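You operate a simulated robot arm through the tools that you are given. There is no shell and no other tool.

You run a simulated robot arm. Do the job below in one go: nothing can be reset, and whatever is moved stays where it is left.

JOB
Set the controls near the top of the door bench. At the end: the grey board knob is turned to HOLD; the green board knob is turned to HOLD; the yellow board knob is turned to HOLD; the blue board knob is turned to CLEAN; whatever was shut is shut again. Leave all else as you found it, and nothing knocked over.

Only the result counts: the job must be done as asked and must still hold three seconds after the hand-in. Knocking over, shifting, dropping, spilling or breaking anything else fails it.

ROBOT AND FRAMES
A 7-joint arm with a two-finger parallel gripper, fixed in place. Base frame: the origin is at the foot of the arm, x ahead of it, y to its left, z up; the work surface is at about z = 850. Lengths are in mm, angles in degrees, forces in N, time in s.
Its first joint turns from -132.0 to 132.0 degrees. Payload 3.91 kg.
The tool frame sits at the grasp point between the pads (the TCP): z along the fingers, y along the line on which they close. The tips reach 30 mm beyond it. The gripper opens to 110 mm. The fingers are 20 mm wide and 10 mm thick; the gripper's body (48 by 112 mm) begins 55 mm behind the TCP.
Orientation is that of the tool frame in the base frame, as a unit quaternion [w, x, y, z]. With the fingers straight down and closing along the base's y, the tool's x points along the base's -x, its y along +y and its z along -z.

CONTROLS
- The arm moves only by the tool step_arm. Its argument "commands" is a list of rows, each an object (a shift or turn left out is 0, a gripper value left out holds the last) with "travel": the shift along the base's x, y, z in mm, a list of three; "dr": the turn, a rotation vector about the base's x, y, z in degrees, a list of three; "gripper": the closure in counts, from 0 (fully open) to 255 (shut). In form: [{"travel": [tx, ty, tz], "dr": [wx, wy, wz], "gripper": gripper}, ...]. A call has 1 to 20 rows; each row shifts and turns the commanded pose from where the row before left it. Rows are played at 5 a second. More than 50 mm and 8.6 degrees between two rows, or a gripper value outside its range, and nothing of the call is played. A pose out of reach is approached as far as the arm can. The call stops where the force on the tool passes 40 N (or 10 N more than at its start, if that is more) or the arm is blocked; 0.2 s more then pass. The fingers move at their own pace (about 108 mm/s each) and stop on an object; they squeeze with about 22 N. The grip force told is the motor's: it shows also when the fingers shut on nothing. Time passes only in rows, and 0.2 s behind the last, so rows that do not move let the fingers close. It gives the time, the measured TCP pose, the force on the tool (base axes), the opening and the grip force at its end, in the units of the frame above (readings bear some noise), with the torque about the TCP (base axes, N m) and any sound that the robot's microphone picked up, and new pictures: "show" is both (left out), scene, wrist or none.
- Cameras (640 x 400 px; columns grow to the right, rows downward): "scene" is fixed at [218.8, -499.1, 1734.7]; the picture's right is [0.77, -0.64, 0.00], its down [-0.35, -0.42, -0.84] and it looks along [0.54, 0.64, -0.55] (base axes); focal length 309 px, centre (320, 200). "wrist" rides on the gripper at [72, 17, -103] in the tool frame; the picture's right is [-0.23, 0.97, 0.00], its down [-0.76, -0.18, -0.62] and it looks along [-0.61, -0.14, 0.78] (tool axes); focal length 222 px, centre (320, 200).
- point_at(camera, pixels): for up to 12 pixels [column, row] of the newest picture of that camera ("zoom" is the newest enlarged one), the place [x, y, z] in the base frame of the surface seen there, good to about 3 mm. No time passes.
- close_up(camera, box): a new picture of the part [left, top, right, bottom] of that camera's present view, enlarged. No time passes.
- hand_in(): hands the job in; it is judged then, once.

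Open the gripper and draw the arm clear of the work before you hand the job in, unless the task says otherwise.

The tools are called after "Request:" as name(argument=value, ...) on one line, values as JSON. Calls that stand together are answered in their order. step_arm: Moves the arm, as the interface text tells. Its arguments: {"type":"object","properties":{"commands":{"type":"array"},"show":{"type":"string","enum":["both","scene","wrist","none"]}},"required":["commands"]} The other tools are called the same way: point_at (camera, pixels) gives the place of the surface under pixels of a picture; close_up (camera, box) takes an enlarged picture of a part of a camera's view; hand_in () hands the job in.

At the start:

```text
clock: 0.0
tcp_pos: [734.5, -79.3, 1381.4]
ee_rot: [0.0, 0.0, 1.0, 0.0]
force: [-0.2, -0.4, -0.8]
torque: [-0.01, 0.0, -0.02]
finger_gap: 110.1
grip_force: 0.0
```

scene: 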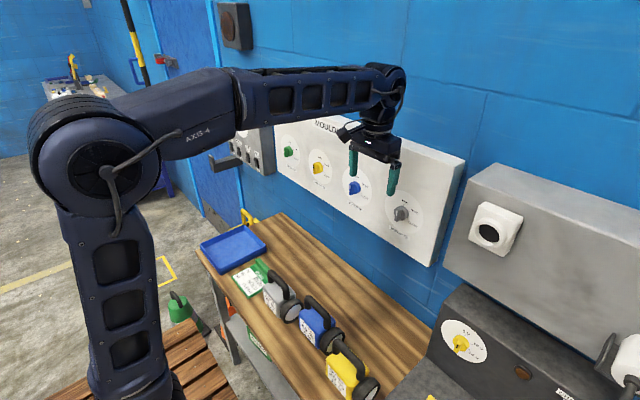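
wrist: 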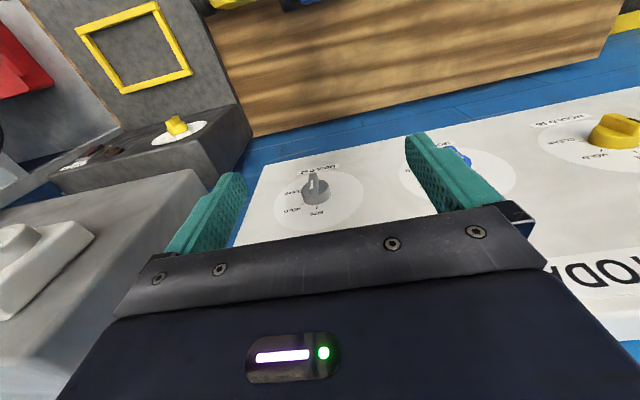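

The scene shows a white wall board with four knobs (green ~(287,152), yellow ~(318,168), blue ~(354,187), grey ~(401,213)). I take enlarged views and locate them.

Request:
close_up(camera="scene", box=[260, 100, 470, 260])

Request:
point_at(camera="scene", pixels=[[287, 152], [318, 168], [354, 187], [401, 213], [280, 165], [330, 195], [380, 225], [430, 190], [300, 135], [420, 225], [440, 240], [460, 165]])

Request:
close_up(camera="wrist", box=[220, 60, 640, 320])

```text
2.50 times, centred on (365, 180) of scene
```

zoom: 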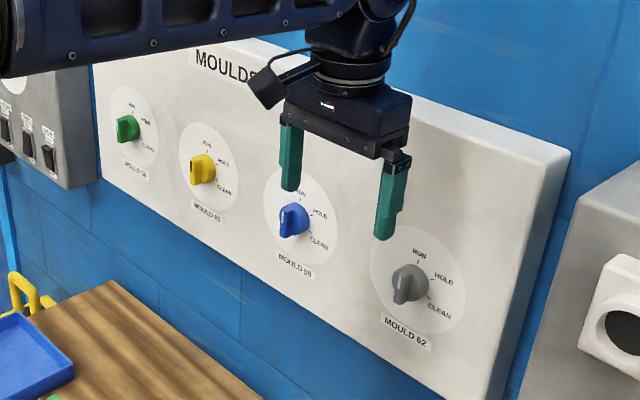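

```text
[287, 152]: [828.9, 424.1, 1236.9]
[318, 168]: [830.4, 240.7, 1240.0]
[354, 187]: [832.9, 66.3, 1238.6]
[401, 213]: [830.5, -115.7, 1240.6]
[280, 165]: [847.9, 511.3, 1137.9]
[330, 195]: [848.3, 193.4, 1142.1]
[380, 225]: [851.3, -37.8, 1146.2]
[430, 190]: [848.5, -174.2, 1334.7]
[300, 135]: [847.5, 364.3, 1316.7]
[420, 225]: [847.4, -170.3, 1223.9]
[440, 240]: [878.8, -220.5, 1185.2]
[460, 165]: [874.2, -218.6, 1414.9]
```

```text
1.52 times, centred on (430, 190) of wrist
```

zoom: 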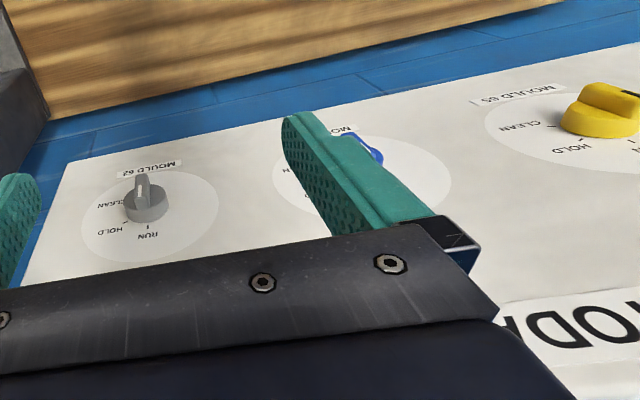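

The board's face is at x≈848 and the knobs protrude toward -x at z≈1240. I zoom on each knob to see pointer directions and labels.

Request:
close_up(camera="scene", box=[380, 185, 428, 240])

Request:
close_up(camera="scene", box=[335, 165, 383, 215])

Request:
close_up(camera="scene", box=[300, 145, 345, 195])

Request:
close_up(camera="scene", box=[270, 130, 320, 180])

Request:
close_up(camera="scene", box=[420, 160, 640, 400])

Request:
close_up(camera="scene", box=[190, 100, 300, 240])

```text
7.27 times, centred on (404, 212) of scene
```

zoom: 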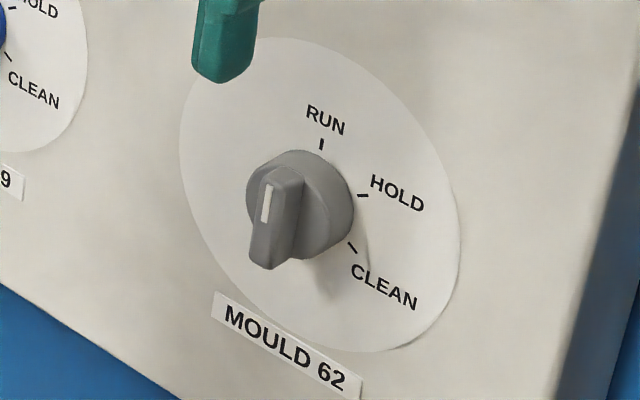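

```text
8.00 times, centred on (359, 190) of scene
```

zoom: 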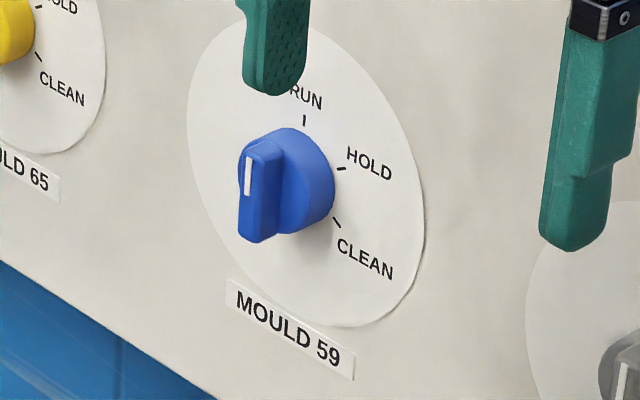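

```text
8.00 times, centred on (322, 170) of scene
```

zoom: 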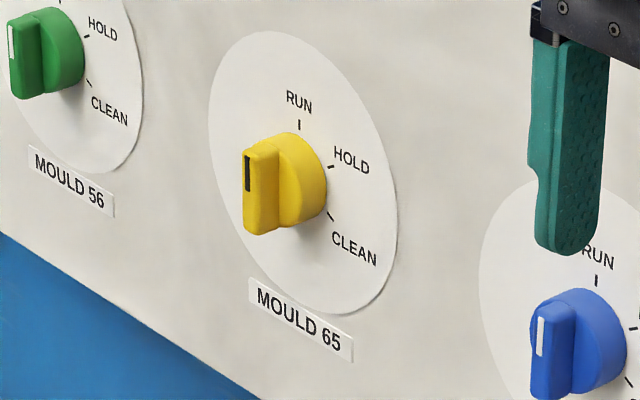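

```text
8.00 times, centred on (295, 155) of scene
```

zoom: 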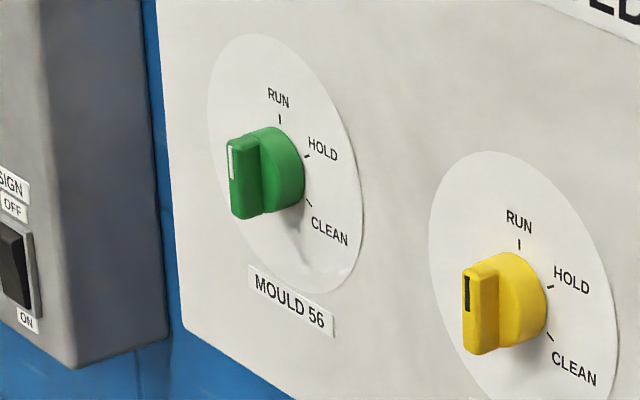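

```text
1.67 times, centred on (530, 280) of scene
```

zoom: 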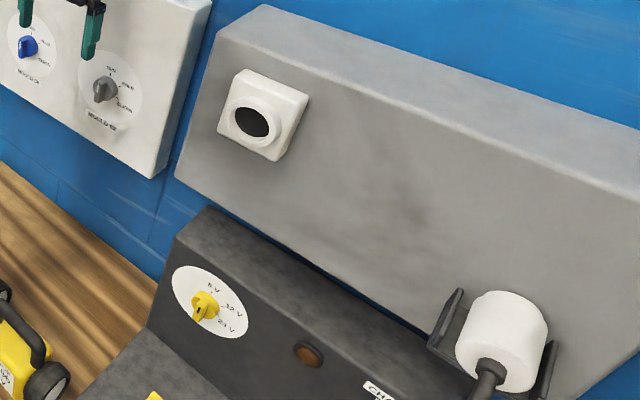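

```text
2.86 times, centred on (245, 170) of scene
```

zoom: 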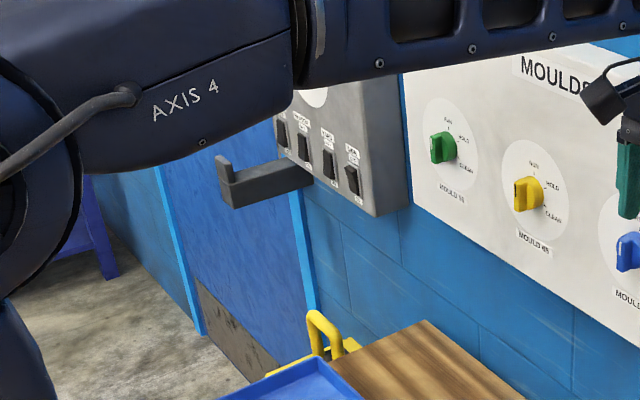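

All four pointers are at RUN (mark end up). I zoom on grey again to measure ridge, hub, and tick positions.

Request:
close_up(camera="scene", box=[380, 185, 428, 240])

Request:
point_at(camera="zoom", pixels=[[266, 205], [285, 177], [258, 255], [300, 200], [320, 230], [330, 170], [321, 144], [362, 195], [352, 248], [264, 185], [272, 262], [320, 165]])

```text
7.27 times, centred on (404, 212) of scene
```

zoom: 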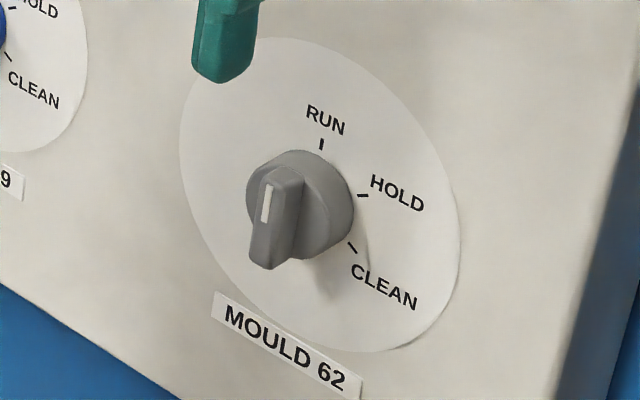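

```text
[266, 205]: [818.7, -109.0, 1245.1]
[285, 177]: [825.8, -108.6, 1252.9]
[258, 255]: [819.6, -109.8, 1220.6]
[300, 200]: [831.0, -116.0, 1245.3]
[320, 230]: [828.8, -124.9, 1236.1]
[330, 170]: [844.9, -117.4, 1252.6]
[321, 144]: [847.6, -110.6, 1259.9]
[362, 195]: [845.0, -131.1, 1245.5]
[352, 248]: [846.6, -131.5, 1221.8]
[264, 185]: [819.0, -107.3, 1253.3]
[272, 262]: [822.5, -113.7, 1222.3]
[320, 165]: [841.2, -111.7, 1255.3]
```

Grey: ridge front x≈818.5, hub front ≈829, centre ≈(y -110, z 1237). I measure the blue the same way.

Request:
close_up(camera="scene", box=[335, 165, 383, 215])

Request:
point_at(camera="zoom", pixels=[[304, 120], [342, 169], [337, 223], [249, 163], [248, 190], [250, 235], [265, 238], [240, 225], [258, 148], [310, 180], [300, 150], [274, 180]])

```text
8.00 times, centred on (359, 190) of scene
```

zoom: 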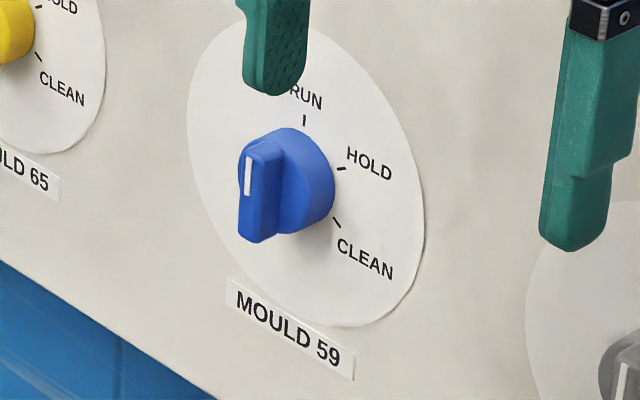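

```text
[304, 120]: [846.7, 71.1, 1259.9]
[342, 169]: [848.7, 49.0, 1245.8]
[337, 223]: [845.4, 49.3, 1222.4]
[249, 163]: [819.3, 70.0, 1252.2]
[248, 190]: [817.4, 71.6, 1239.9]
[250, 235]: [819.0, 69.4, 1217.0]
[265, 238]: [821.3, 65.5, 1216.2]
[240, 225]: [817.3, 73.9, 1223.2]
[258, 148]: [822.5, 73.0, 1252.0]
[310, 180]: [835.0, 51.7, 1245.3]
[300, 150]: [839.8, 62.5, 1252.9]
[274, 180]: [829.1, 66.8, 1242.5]
```

Blue centre ≈(70, 1236). Now yellow and green.

Request:
close_up(camera="scene", box=[300, 145, 345, 195])

Request:
point_at(camera="zoom", pixels=[[299, 125], [331, 167], [330, 215], [246, 190], [272, 190], [247, 215], [252, 230], [265, 150], [290, 170]])

Request:
close_up(camera="scene", box=[270, 130, 320, 180])

Request:
point_at(camera="zoom", pixels=[[280, 119], [307, 157], [309, 203], [233, 170], [255, 170], [233, 200], [240, 215], [250, 140], [285, 165]])

```text
8.00 times, centred on (322, 170) of scene
```

zoom: 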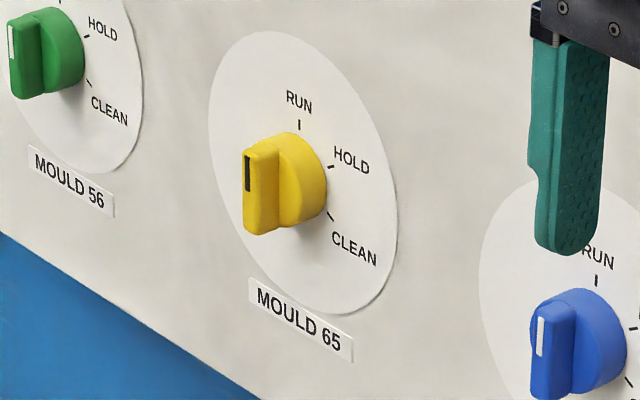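

```text
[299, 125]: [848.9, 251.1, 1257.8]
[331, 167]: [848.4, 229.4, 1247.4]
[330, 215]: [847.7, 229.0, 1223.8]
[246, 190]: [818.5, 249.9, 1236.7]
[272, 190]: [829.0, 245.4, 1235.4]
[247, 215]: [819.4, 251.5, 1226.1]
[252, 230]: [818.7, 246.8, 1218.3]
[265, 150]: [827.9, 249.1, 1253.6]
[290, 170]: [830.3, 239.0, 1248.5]
```

```text
8.00 times, centred on (295, 155) of scene
```

zoom: 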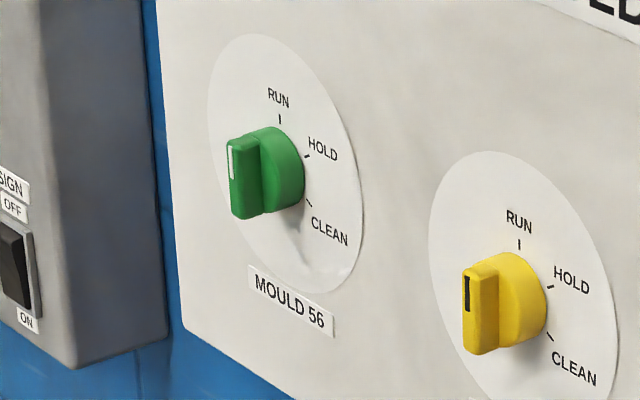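

```text
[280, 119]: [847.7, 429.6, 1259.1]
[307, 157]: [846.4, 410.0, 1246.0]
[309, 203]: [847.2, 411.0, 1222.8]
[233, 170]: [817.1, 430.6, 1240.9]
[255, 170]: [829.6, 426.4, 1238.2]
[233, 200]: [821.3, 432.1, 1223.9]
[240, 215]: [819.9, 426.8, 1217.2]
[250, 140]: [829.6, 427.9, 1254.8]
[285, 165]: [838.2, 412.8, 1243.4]
```

Knob centres are y=-110, 70, 250, 430 at z≈1235, with HOLD at 60° and CLEAN at 120° clockwise. I rotate the tool to point along +x in front of the grey knob, staying well back, with the fingers partly closed.

Request:
step_arm(commands=[{"travel": [-5, -2.8, -13], "dr": [0, -8.182, 0], "gripper": 150}, {"travel": [-5, -2.8, -13], "dr": [0, -8.182, 0]}, {"travel": [-5, -2.8, -13], "dr": [0, -8.182, 0]}, {"travel": [-5, -2.8, -13], "dr": [0, -8.182, 0]}, {"travel": [-5, -2.8, -13], "dr": [0, -8.182, 0]}, {"travel": [-5, -2.8, -13], "dr": [0, -8.182, 0]}, {"travel": [-5, -2.8, -13], "dr": [0, -8.182, 0]}, {"travel": [-5, -2.8, -13], "dr": [0, -8.182, 0]}, {"travel": [-5, -2.8, -13], "dr": [0, -8.182, 0]}, {"travel": [-5, -2.8, -13], "dr": [0, -8.182, 0]}, {"travel": [-5, -2.8, -13], "dr": [0, -8.182, 0]}, {"travel": [0, 0, 0]}, {"travel": [0, 0, 0]}])

```text
clock: 2.8
tcp_pos: [681.0, -108.8, 1238.0]
ee_rot: [0.707, 0.001, 0.707, 0.0]
force: [0.2, -0.2, 0.8]
torque: [0.03, 0.01, 0.02]
finger_gap: 45.3
grip_force: 0.0
```

scene: 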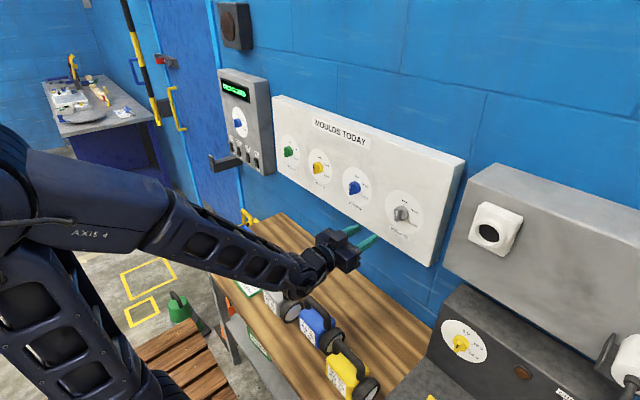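
wrist: 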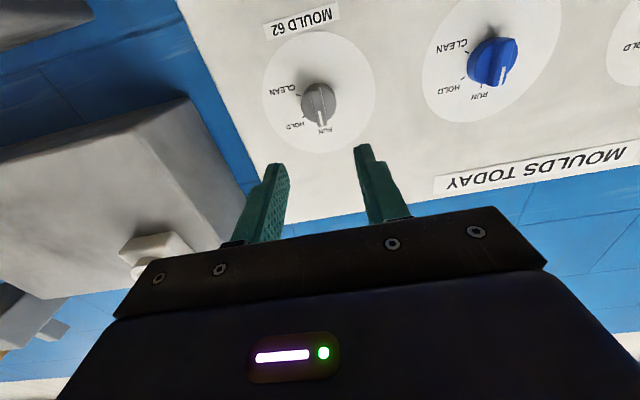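

The tool is horizontal with fingers around the grey knob's axis. I approach to x=790 with a small alignment correction.

Request:
step_arm(commands=[{"travel": [30, -1.2, -3]}, {"travel": [30, 0, 0]}, {"travel": [25, 0, 0]}, {"travel": [15, 0, 0]}, {"travel": [8, 0, 0]}, {"travel": [0, 0, 0]}])

Request:
close_up(camera="wrist", box=[200, 60, 440, 210])

Request:
close_up(camera="scene", box=[360, 180, 440, 240])

```text
clock: 4.2
tcp_pos: [786.6, -110.1, 1234.3]
ee_rot: [0.707, 0.0, 0.707, -0.001]
force: [0.3, 0.4, 0.3]
torque: [-0.01, -0.02, 0.01]
finger_gap: 45.5
grip_force: 0.0
```

scene: 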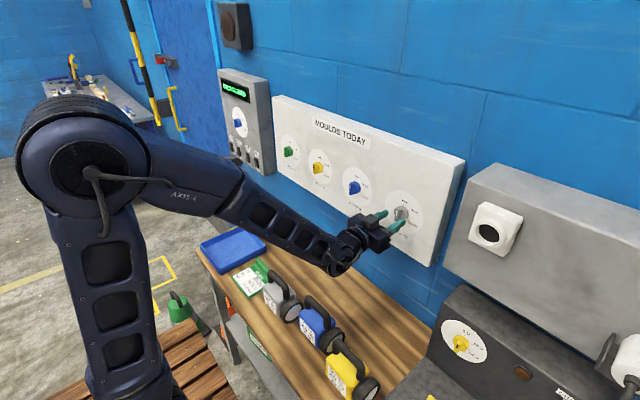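
wrist: 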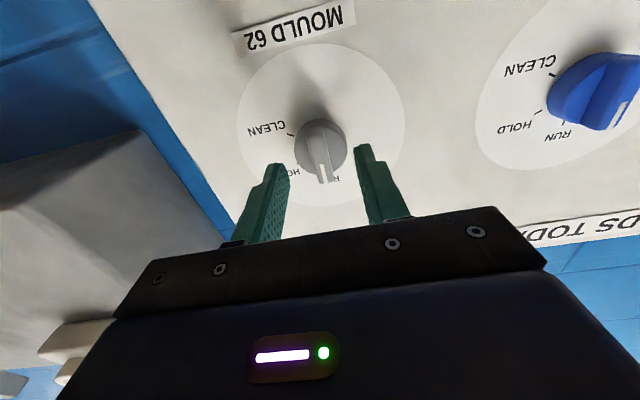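

```text
2.67 times, centred on (320, 135) of wrist
```

zoom: 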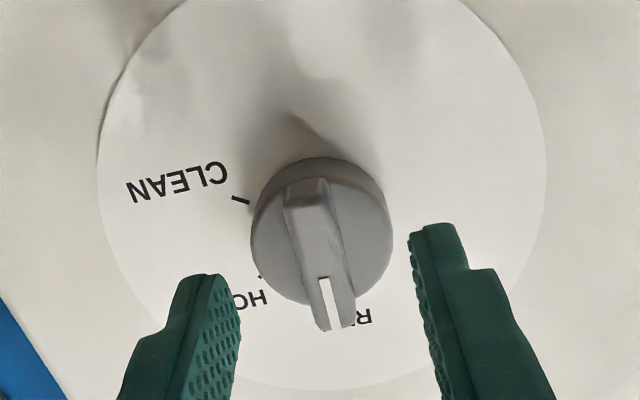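

```text
6.67 times, centred on (400, 210) of scene
```

zoom: 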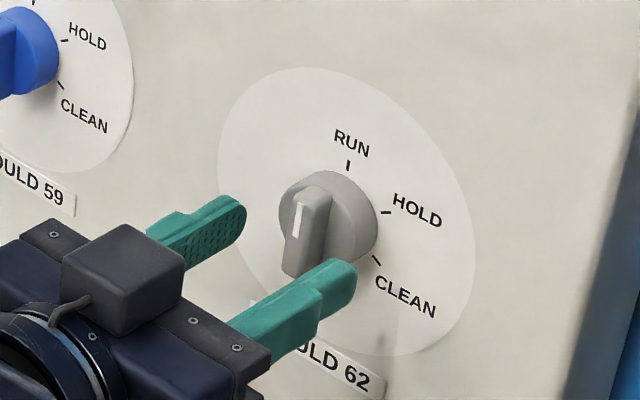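

The fingers straddle the ridge with tips at about x=817. I verify finger-tip height against the knob before the last advance.

Request:
point_at(camera="zoom", pixels=[[235, 205], [240, 225], [345, 265], [350, 285], [345, 300], [300, 215], [300, 270]])

```text
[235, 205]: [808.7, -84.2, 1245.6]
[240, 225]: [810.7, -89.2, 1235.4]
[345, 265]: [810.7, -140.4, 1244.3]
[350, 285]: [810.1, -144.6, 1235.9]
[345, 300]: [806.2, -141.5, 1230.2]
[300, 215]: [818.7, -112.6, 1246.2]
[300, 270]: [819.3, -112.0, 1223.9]
```

Heights match (≈1235). I advance 9 mm and close on the ridge.

Request:
step_arm(commands=[{"travel": [5, 0, 0]}, {"travel": [4, 0, 0]}, {"travel": [0, 0, 0], "gripper": 255}, {"travel": [0, 0, 0]}, {"travel": [0, 0, 0]}])

Request:
close_up(camera="wrist", box=[200, 60, 440, 210])

```text
clock: 5.4
tcp_pos: [796.4, -109.4, 1234.9]
ee_rot: [0.706, -0.002, 0.708, 0.001]
force: [-0.5, 8.5, -4.4]
torque: [0.01, -0.47, 0.28]
finger_gap: 11.9
grip_force: 45.7
```

scene: 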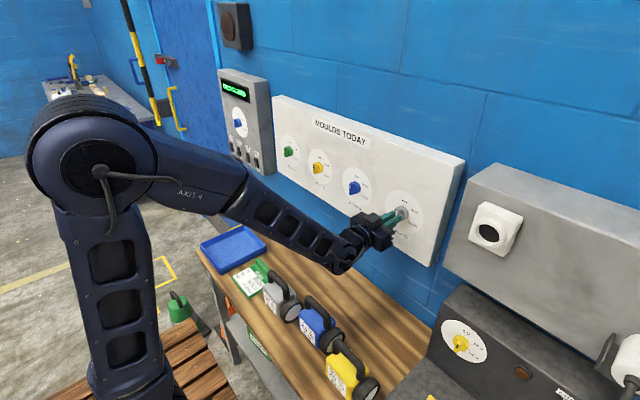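
wrist: 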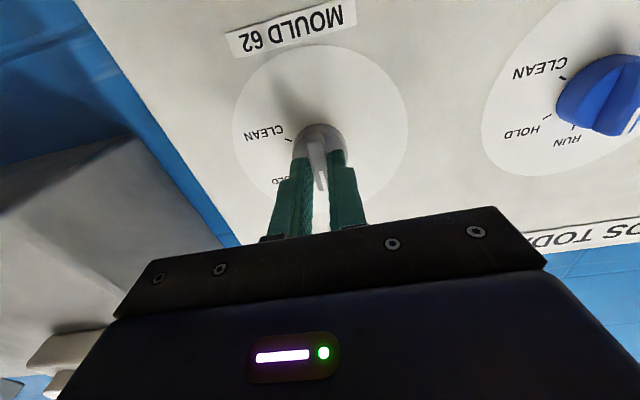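

```text
2.67 times, centred on (320, 135) of wrist
```

zoom: 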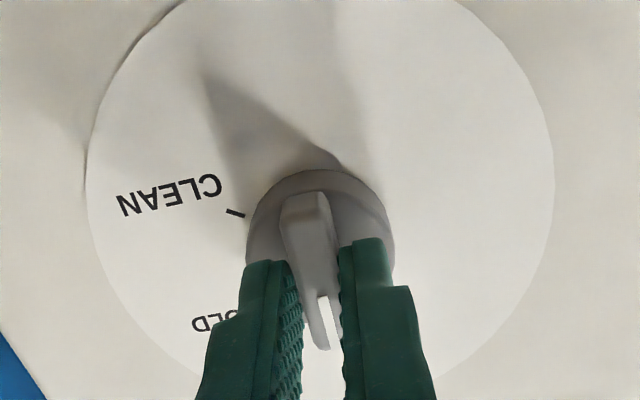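

Gripped (gap 11.9 mm) with a small lateral force, so I nudge +1 mm in y and turn 60° clockwise about +x.

Request:
step_arm(commands=[{"travel": [0, 0.7, 0], "dr": [6, 0, 0]}, {"dr": [6, 0, 0]}, {"dr": [6, 0, 0]}, {"dr": [6, 0, 0]}, {"dr": [6, 0, 0]}, {"travel": [0, 0, 0]}])

Request:
close_up(camera="scene", box=[360, 180, 440, 240])

```text
clock: 6.8
tcp_pos: [795.9, -109.4, 1234.6]
ee_rot: [0.683, 0.182, 0.683, 0.184]
force: [-14.8, 5.0, -8.3]
torque: [0.01, -0.68, -0.44]
finger_gap: 11.8
grip_force: 44.7
```

scene: 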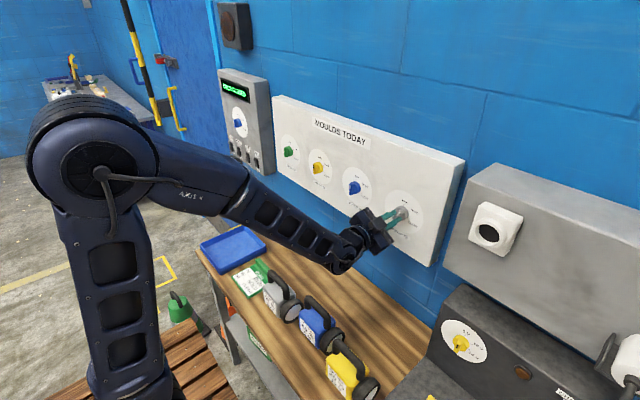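
wrist: 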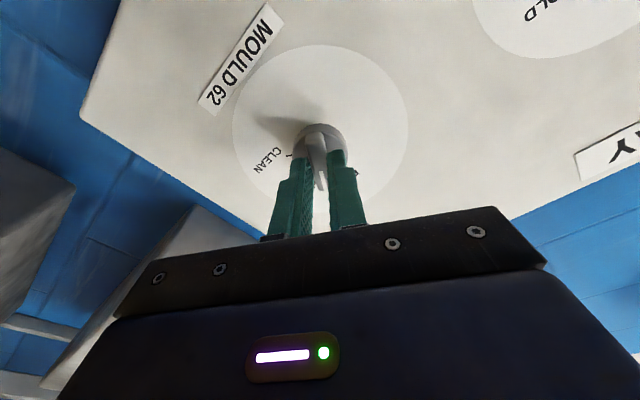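

```text
6.67 times, centred on (400, 210) of scene
```

zoom: 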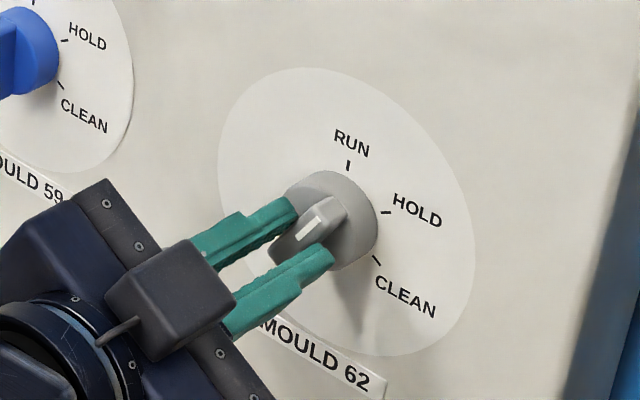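

The knob turns with the gripper (≈30°). Fx = -15 N hints at light tip contact, so I back off 1 mm while turning the remaining 30°.

Request:
step_arm(commands=[{"travel": [-0.7, 0, 0.4], "dr": [6, 0, 0]}, {"travel": [-0.3, 0, 0.3], "dr": [6, 0, 0]}, {"dr": [6, 0, 0]}, {"dr": [6, 0, 0]}, {"dr": [6, 0, 0]}, {"travel": [0, 0, 0]}, {"travel": [0, 0, 0]}])

Request:
close_up(camera="scene", box=[360, 180, 440, 240])

Request:
close_up(camera="wrist", box=[200, 60, 440, 210])

```text
clock: 8.4
tcp_pos: [797.3, -110.4, 1235.8]
ee_rot: [0.612, 0.353, 0.613, 0.353]
force: [17.1, 12.1, -13.2]
torque: [0.02, 0.81, 1.12]
finger_gap: 11.8
grip_force: 45.5
```

scene: 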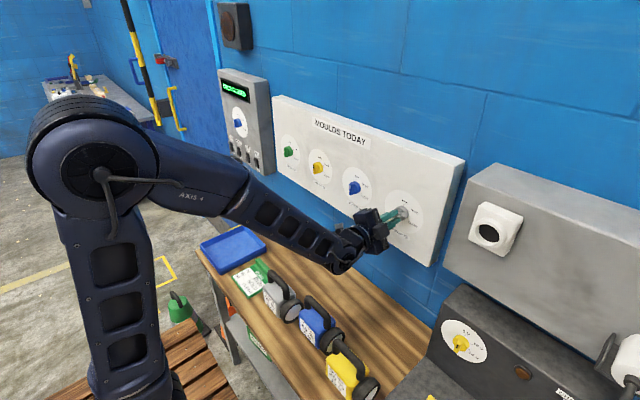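
wrist: 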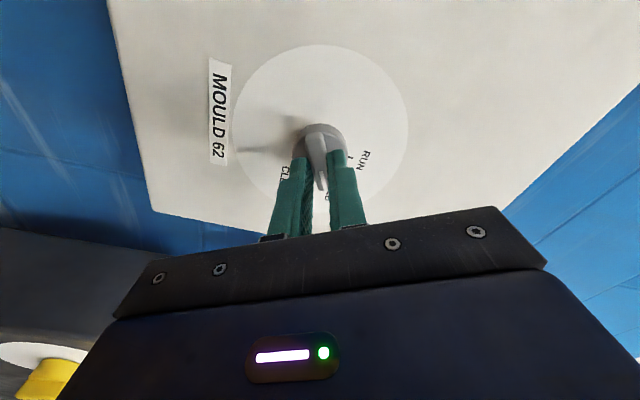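

```text
6.67 times, centred on (400, 210) of scene
```

zoom: 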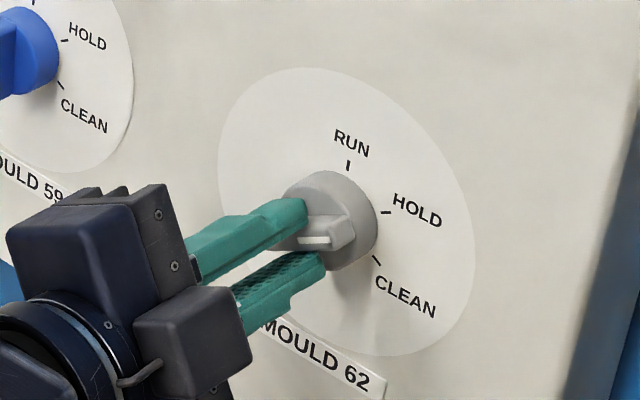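

```text
2.67 times, centred on (320, 135) of wrist
```

zoom: 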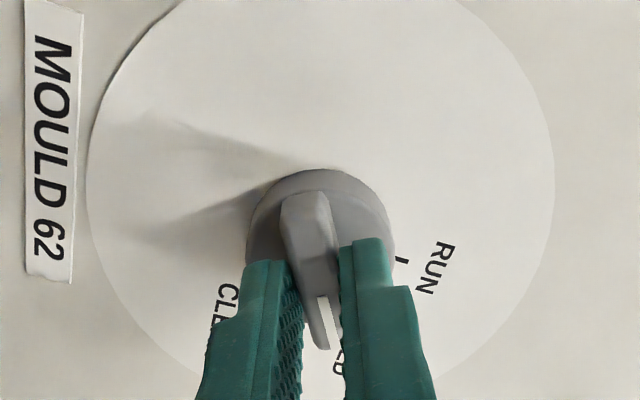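

The pointer now lies along HOLD. I open to ~45 mm and retreat along -x to look.

Request:
step_arm(commands=[{"travel": [0, 0, 0], "gripper": 150}, {"travel": [0, 0, 0]}, {"travel": [-10, 0, 0]}, {"travel": [-20, 0, 0]}, {"travel": [-30, 0, 0]}, {"travel": [0, 0, 0]}])

Request:
close_up(camera="scene", box=[360, 180, 440, 240])

Request:
close_up(camera="wrist", box=[200, 60, 440, 210])

```text
clock: 9.8
tcp_pos: [735.2, -110.6, 1235.7]
ee_rot: [0.612, 0.354, 0.612, 0.353]
force: [0.1, -1.2, 0.0]
torque: [-0.02, 0.0, 0.01]
finger_gap: 45.5
grip_force: 0.1
```

scene: 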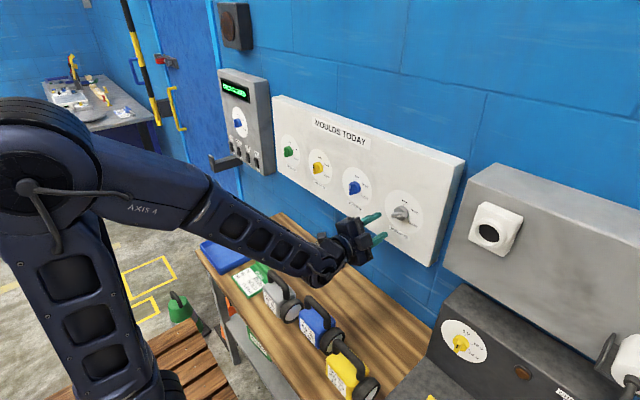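
wrist: 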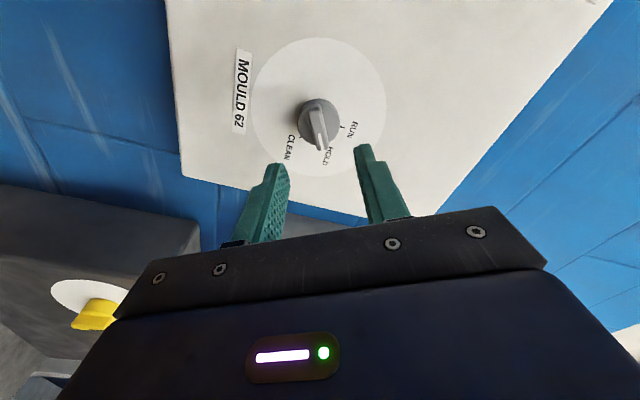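

```text
6.67 times, centred on (400, 210) of scene
```

zoom: 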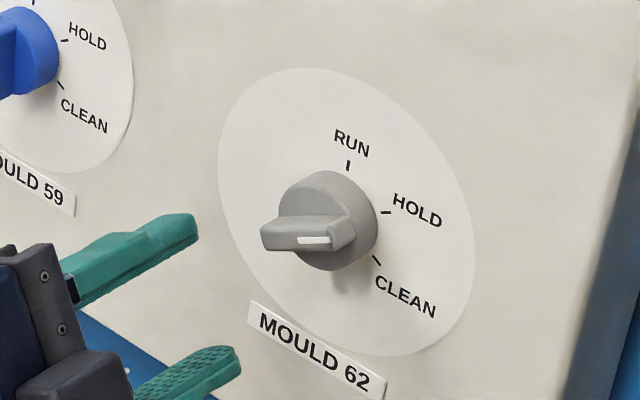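

```text
2.67 times, centred on (320, 135) of wrist
```

zoom: 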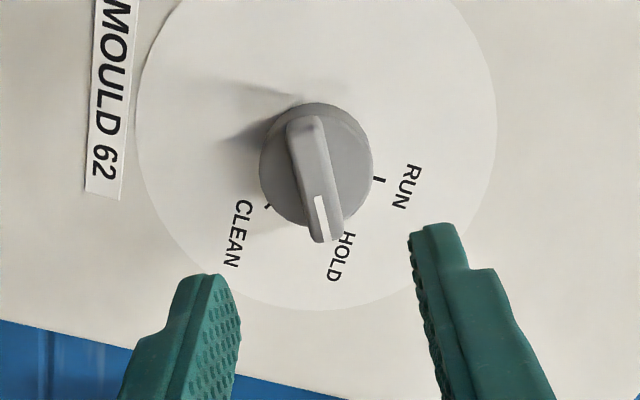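

Grey looks to be at HOLD. I verify the angle with points along the ridge (wrist zoom: ends at (305,125) and (325,237)).

Request:
point_at(camera="zoom", pixels=[[302, 124], [310, 150], [318, 190], [322, 228], [267, 205], [379, 179]])

```text
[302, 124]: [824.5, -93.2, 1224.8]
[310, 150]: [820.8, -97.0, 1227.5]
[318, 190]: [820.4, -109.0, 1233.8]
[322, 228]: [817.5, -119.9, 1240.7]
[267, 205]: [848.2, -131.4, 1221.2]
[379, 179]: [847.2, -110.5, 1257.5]
```

Measured pointer angle ≈59°, i.e. HOLD. Now I roll back to 0° and shift +180 mm in y to the blue knob.

Request:
step_arm(commands=[{"travel": [0, 22.5, 0], "dr": [-7.5, 0, 0]}, {"travel": [0, 22.5, 0], "dr": [-7.5, 0, 0]}, {"travel": [0, 22.5, 0], "dr": [-7.5, 0, 0]}, {"travel": [0, 22.5, 0], "dr": [-7.5, 0, 0]}, {"travel": [0, 22.5, 0], "dr": [-7.5, 0, 0]}, {"travel": [0, 22.5, 0], "dr": [-7.5, 0, 0]}, {"travel": [0, 22.5, 0], "dr": [-7.5, 0, 0]}, {"travel": [0, 22.5, 0], "dr": [-7.5, 0, 0]}, {"travel": [0, 0, 0]}, {"travel": [25, 0, 0]}, {"travel": [20, 0, 0]}, {"travel": [7, 0, 0]}, {"travel": [0, 0, 0]}])

Request:
close_up(camera="wrist", box=[200, 60, 440, 210])

Request:
close_up(camera="scene", box=[320, 150, 400, 210])

```text
clock: 12.6
tcp_pos: [788.1, 69.7, 1234.7]
ee_rot: [0.707, -0.001, 0.707, 0.001]
force: [0.6, 0.3, -0.2]
torque: [0.01, -0.04, -0.01]
finger_gap: 45.4
grip_force: 0.0
```

scene: 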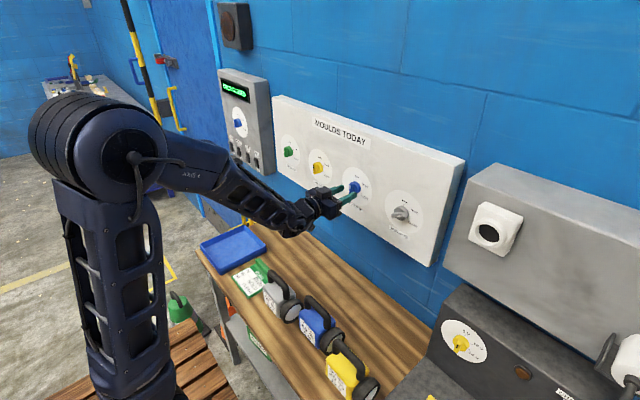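
wrist: 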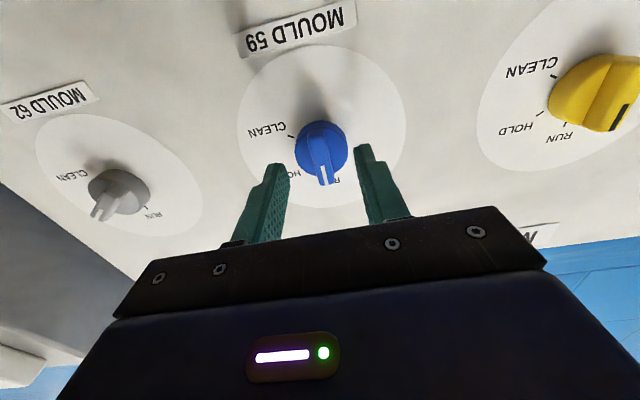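

```text
2.67 times, centred on (320, 135) of wrist
```

zoom: 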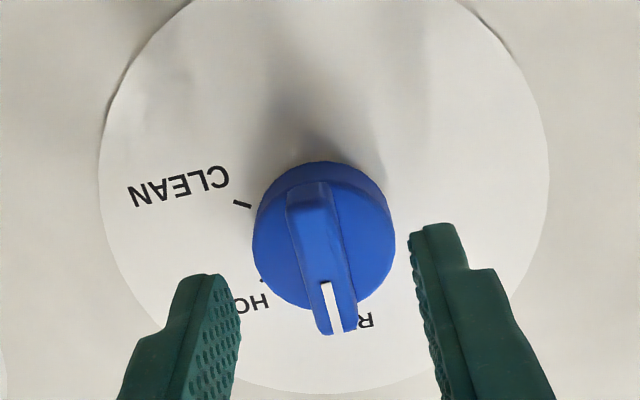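

```text
6.67 times, centred on (360, 180) of scene
```

zoom: 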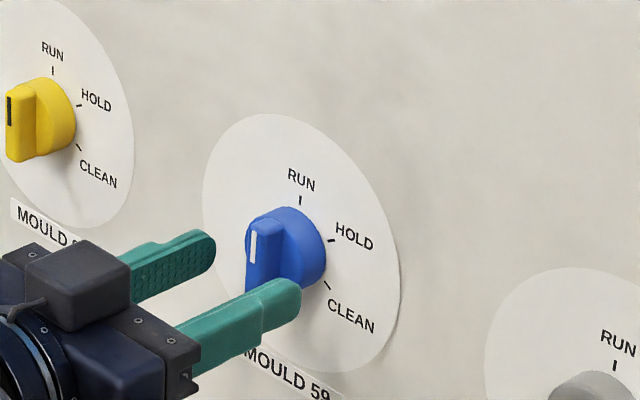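

Blue is aligned between the fingers like grey was. I advance 7 mm, grip, and turn the first 60°.

Request:
step_arm(commands=[{"travel": [4, 0, 0]}, {"travel": [3.5, 0, 0]}, {"gripper": 255}, {"travel": [0, 0, 0]}, {"travel": [0, 0, 0]}, {"dr": [6, 0, 0]}, {"dr": [6, 0, 0]}, {"dr": [6, 0, 0]}, {"dr": [6, 0, 0]}, {"dr": [6, 0, 0]}, {"dr": [6, 0, 0]}, {"dr": [6, 0, 0]}, {"dr": [6, 0, 0]}, {"dr": [6, 0, 0]}, {"dr": [6, 0, 0]}, {"travel": [0, 0, 0]}])

Request:
close_up(camera="scene", box=[320, 150, 400, 210])

```text
clock: 16.0
tcp_pos: [795.8, 70.3, 1235.2]
ee_rot: [0.611, 0.354, 0.614, 0.354]
force: [23.0, 13.9, -15.3]
torque: [-0.04, 0.34, 0.23]
finger_gap: 11.8
grip_force: 45.0
```

scene: 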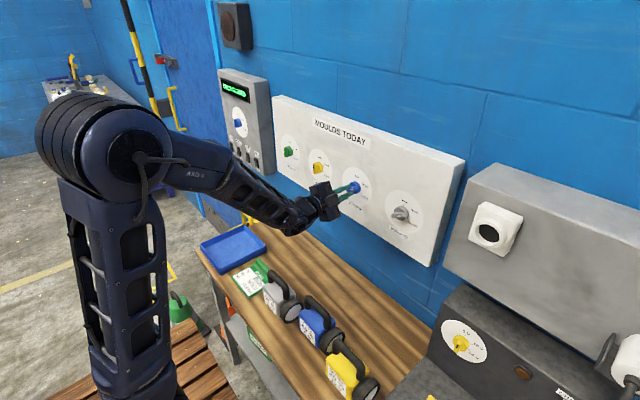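
wrist: 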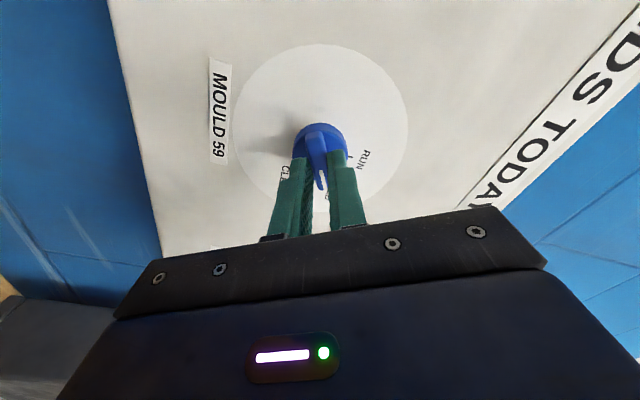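

```text
6.67 times, centred on (360, 180) of scene
```

zoom: 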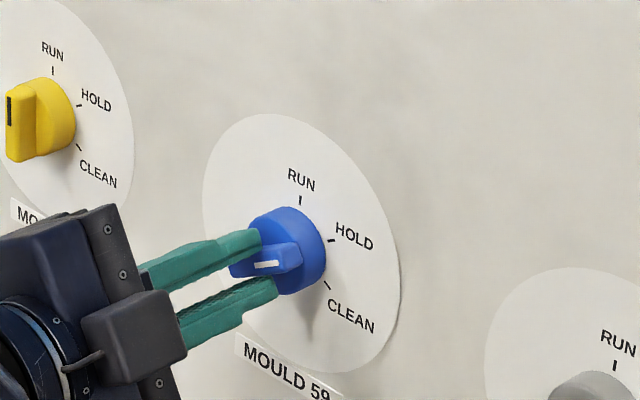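

Blue is at HOLD with some strain building in the grip, so I release, re-grip at this roll, and turn on another 60° toward CLEAN.

Request:
step_arm(commands=[{"gripper": 190}, {"travel": [0, 0, 0]}, {"travel": [0, 0, 0]}, {"gripper": 255}, {"travel": [0, 0, 0]}, {"travel": [0, 0, 0]}, {"dr": [6, 0, 0]}, {"dr": [6, 0, 0]}, {"dr": [6, 0, 0]}, {"dr": [6, 0, 0]}, {"dr": [6, 0, 0]}, {"dr": [6, 0, 0]}, {"dr": [6, 0, 0]}, {"dr": [6, 0, 0]}, {"dr": [6, 0, 0]}, {"dr": [6, 0, 0]}, {"travel": [0, 0, 0]}])

Request:
close_up(camera="scene", box=[320, 150, 400, 210])

```text
clock: 19.8
tcp_pos: [796.0, 69.2, 1235.6]
ee_rot: [0.353, 0.613, 0.354, 0.612]
force: [2.2, -1.5, -1.6]
torque: [0.0, -0.37, 0.71]
finger_gap: 12.0
grip_force: 45.1
stopped in row 17: the force on the tool passed its limit at 42 N (the readings are from after the stop); the commanded pose is now the measured one
```

scene: 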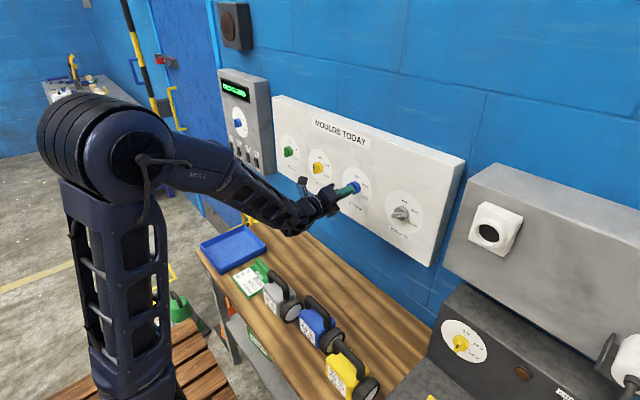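
wrist: 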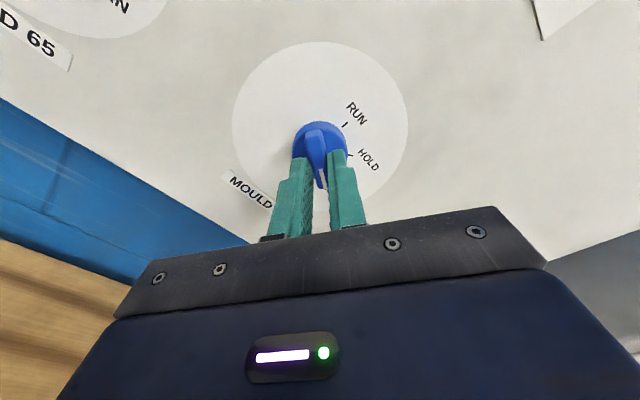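

```text
6.67 times, centred on (360, 180) of scene
```

zoom: 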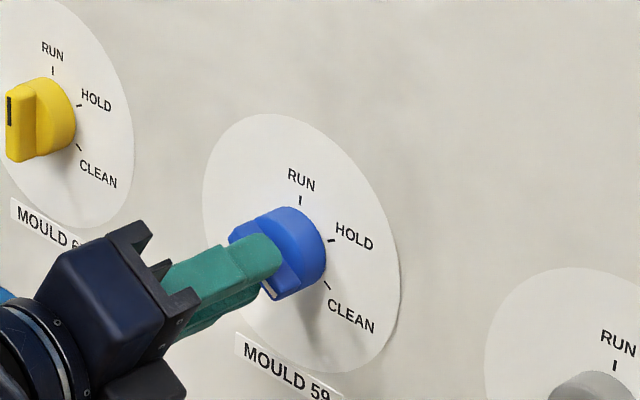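

The turn reached 120° (the stop came in the final resting row, forces now small). I release and back off to check.

Request:
step_arm(commands=[{"gripper": 150}, {"travel": [0, 0, 0]}, {"travel": [-10, 0, 0]}, {"travel": [-20, 0, 0]}, {"travel": [-30, 0, 0]}, {"travel": [0, 0, 0]}])

Request:
close_up(camera="scene", box=[320, 150, 400, 210])

Request:
close_up(camera="wrist", box=[200, 60, 440, 210])

```text
clock: 21.1
tcp_pos: [733.7, 67.5, 1235.6]
ee_rot: [0.352, 0.613, 0.355, 0.612]
force: [-1.1, 0.6, -0.2]
torque: [-0.02, 0.0, -0.02]
finger_gap: 45.5
grip_force: 0.1
```

scene: 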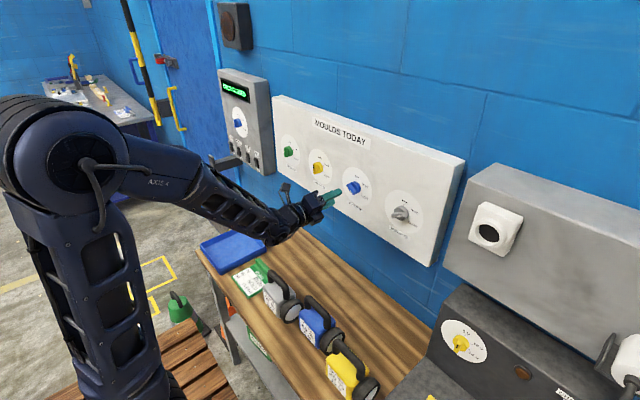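
wrist: 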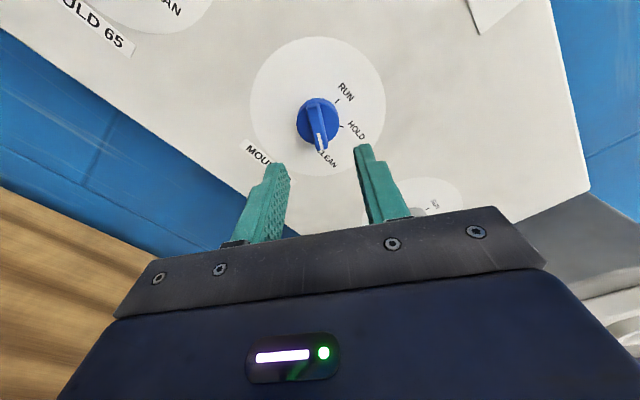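

```text
6.67 times, centred on (360, 180) of scene
```

zoom: 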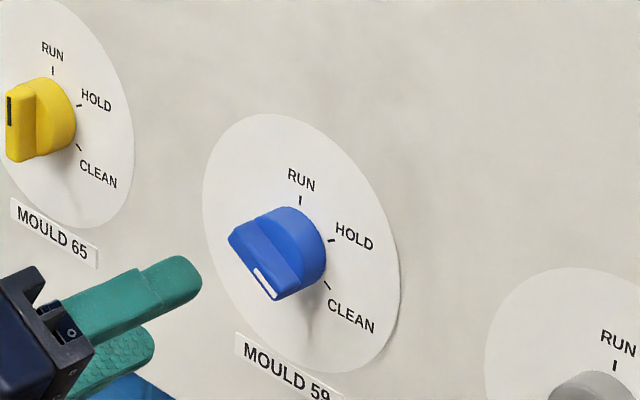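

```text
2.67 times, centred on (320, 135) of wrist
```

zoom: 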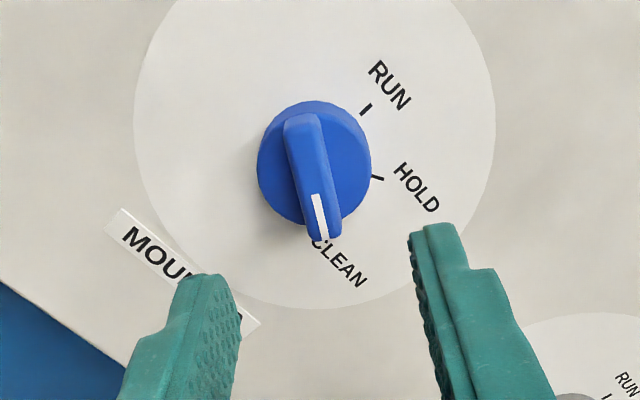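

Request:
point_at(camera="zoom", pixels=[[297, 122], [308, 155], [316, 190], [323, 230], [375, 177], [366, 108]])

```text
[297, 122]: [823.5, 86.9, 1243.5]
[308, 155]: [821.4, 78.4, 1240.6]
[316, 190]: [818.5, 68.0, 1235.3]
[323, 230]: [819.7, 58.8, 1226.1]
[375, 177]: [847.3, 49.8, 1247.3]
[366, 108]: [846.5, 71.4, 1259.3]
```

Blue pointer measures ≈121°, i.e. CLEAN. Next I roll back -120° while moving to yellow (y=250).

Request:
step_arm(commands=[{"travel": [0, 11.4, 0], "dr": [-7.5, 0, 0]}, {"travel": [0, 11.4, 0], "dr": [-7.5, 0, 0]}, {"travel": [0, 11.4, 0], "dr": [-7.5, 0, 0]}, {"travel": [0, 11.4, 0], "dr": [-7.5, 0, 0]}, {"travel": [0, 11.4, 0], "dr": [-7.5, 0, 0]}, {"travel": [0, 11.4, 0], "dr": [-7.5, 0, 0]}, {"travel": [0, 11.4, 0], "dr": [-7.5, 0, 0]}, {"travel": [0, 11.4, 0], "dr": [-7.5, 0, 0]}, {"travel": [0, 11.4, 0], "dr": [-7.5, 0, 0]}, {"travel": [0, 11.4, 0], "dr": [-7.5, 0, 0]}, {"travel": [0, 11.4, 0], "dr": [-7.5, 0, 0]}, {"travel": [0, 11.4, 0], "dr": [-7.5, 0, 0]}, {"travel": [0, 11.4, 0], "dr": [-7.5, 0, 0]}, {"travel": [0, 11.4, 0], "dr": [-7.5, 0, 0]}, {"travel": [0, 11.4, 0], "dr": [-7.5, 0, 0]}, {"travel": [0, 11.4, 0], "dr": [-7.5, 0, 0]}, {"travel": [0, 0, 0]}, {"travel": [0, 0, 0]}])

```text
clock: 24.9
tcp_pos: [736.5, 251.1, 1233.7]
ee_rot: [0.707, 0.001, 0.707, -0.001]
force: [0.7, 0.4, 0.1]
torque: [0.02, -0.05, 0.0]
finger_gap: 45.2
grip_force: 0.1
```

scene: 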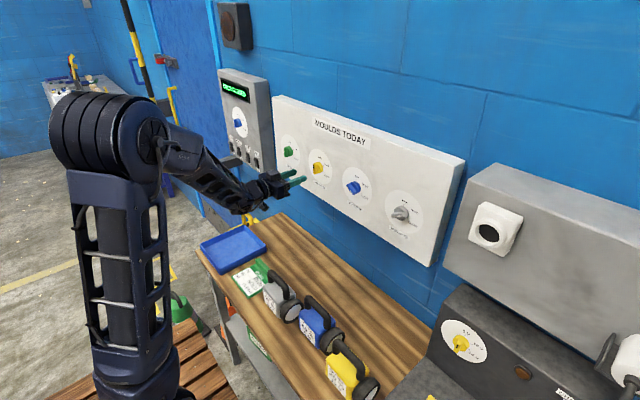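
wrist: 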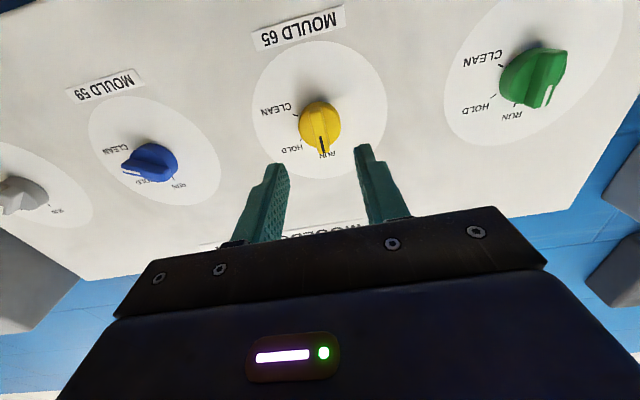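

Now in front of yellow at (736.5, 251.1, 1233.7). I correct y by -1 and z by +1.3, and approach to x≈788.

Request:
step_arm(commands=[{"travel": [20, -1, 1.3]}, {"travel": [20, 0, 0]}, {"travel": [11.5, 0, 0]}, {"travel": [0, 0, 0]}, {"travel": [0, 0, 0]}])

Request:
close_up(camera="wrist", box=[200, 60, 440, 210])

Request:
close_up(camera="scene", box=[280, 140, 360, 200])

```text
clock: 26.1
tcp_pos: [787.6, 249.4, 1235.5]
ee_rot: [0.707, 0.002, 0.707, -0.001]
force: [-0.1, -0.2, 0.3]
torque: [0.0, -0.02, 0.01]
finger_gap: 45.4
grip_force: 0.0
```

scene: 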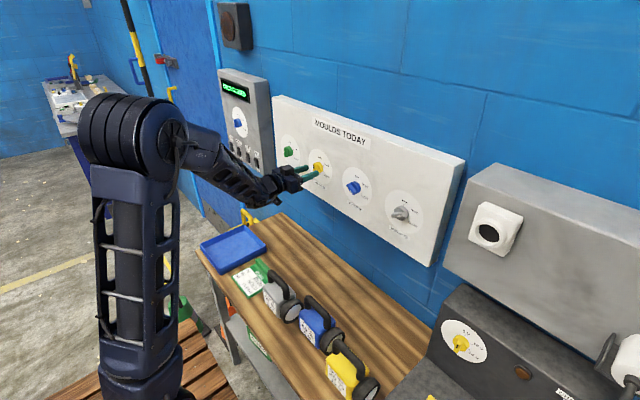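
wrist: 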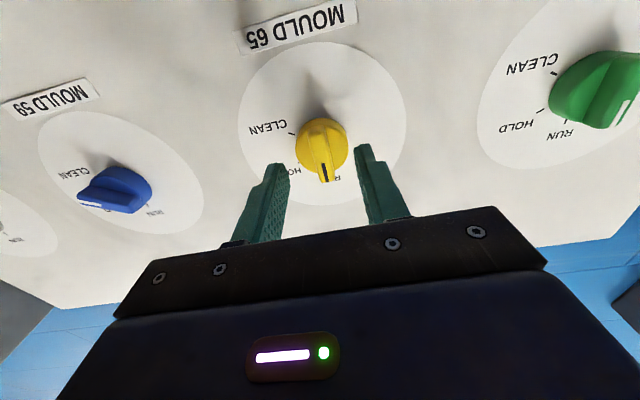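

```text
2.67 times, centred on (320, 135) of wrist
```

zoom: 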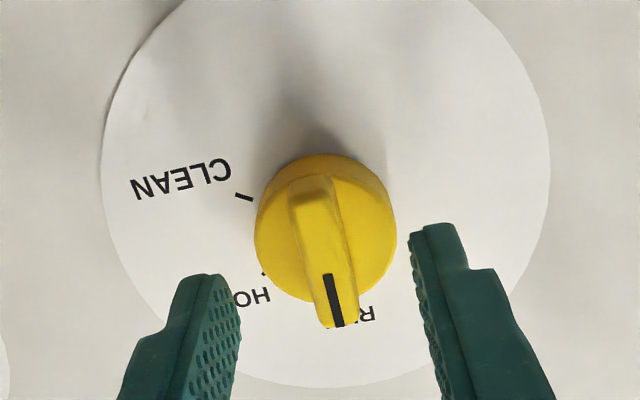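

```text
6.67 times, centred on (320, 170) of scene
```

zoom: 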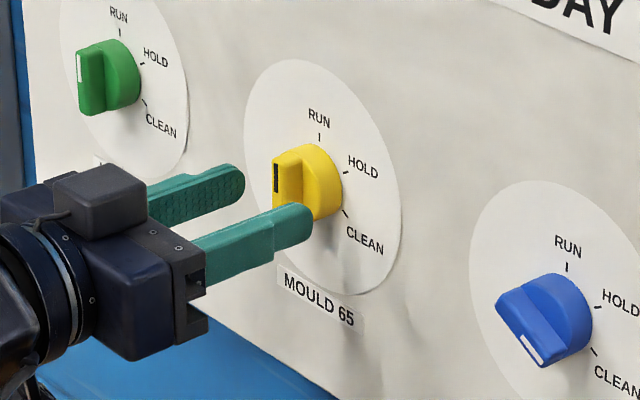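

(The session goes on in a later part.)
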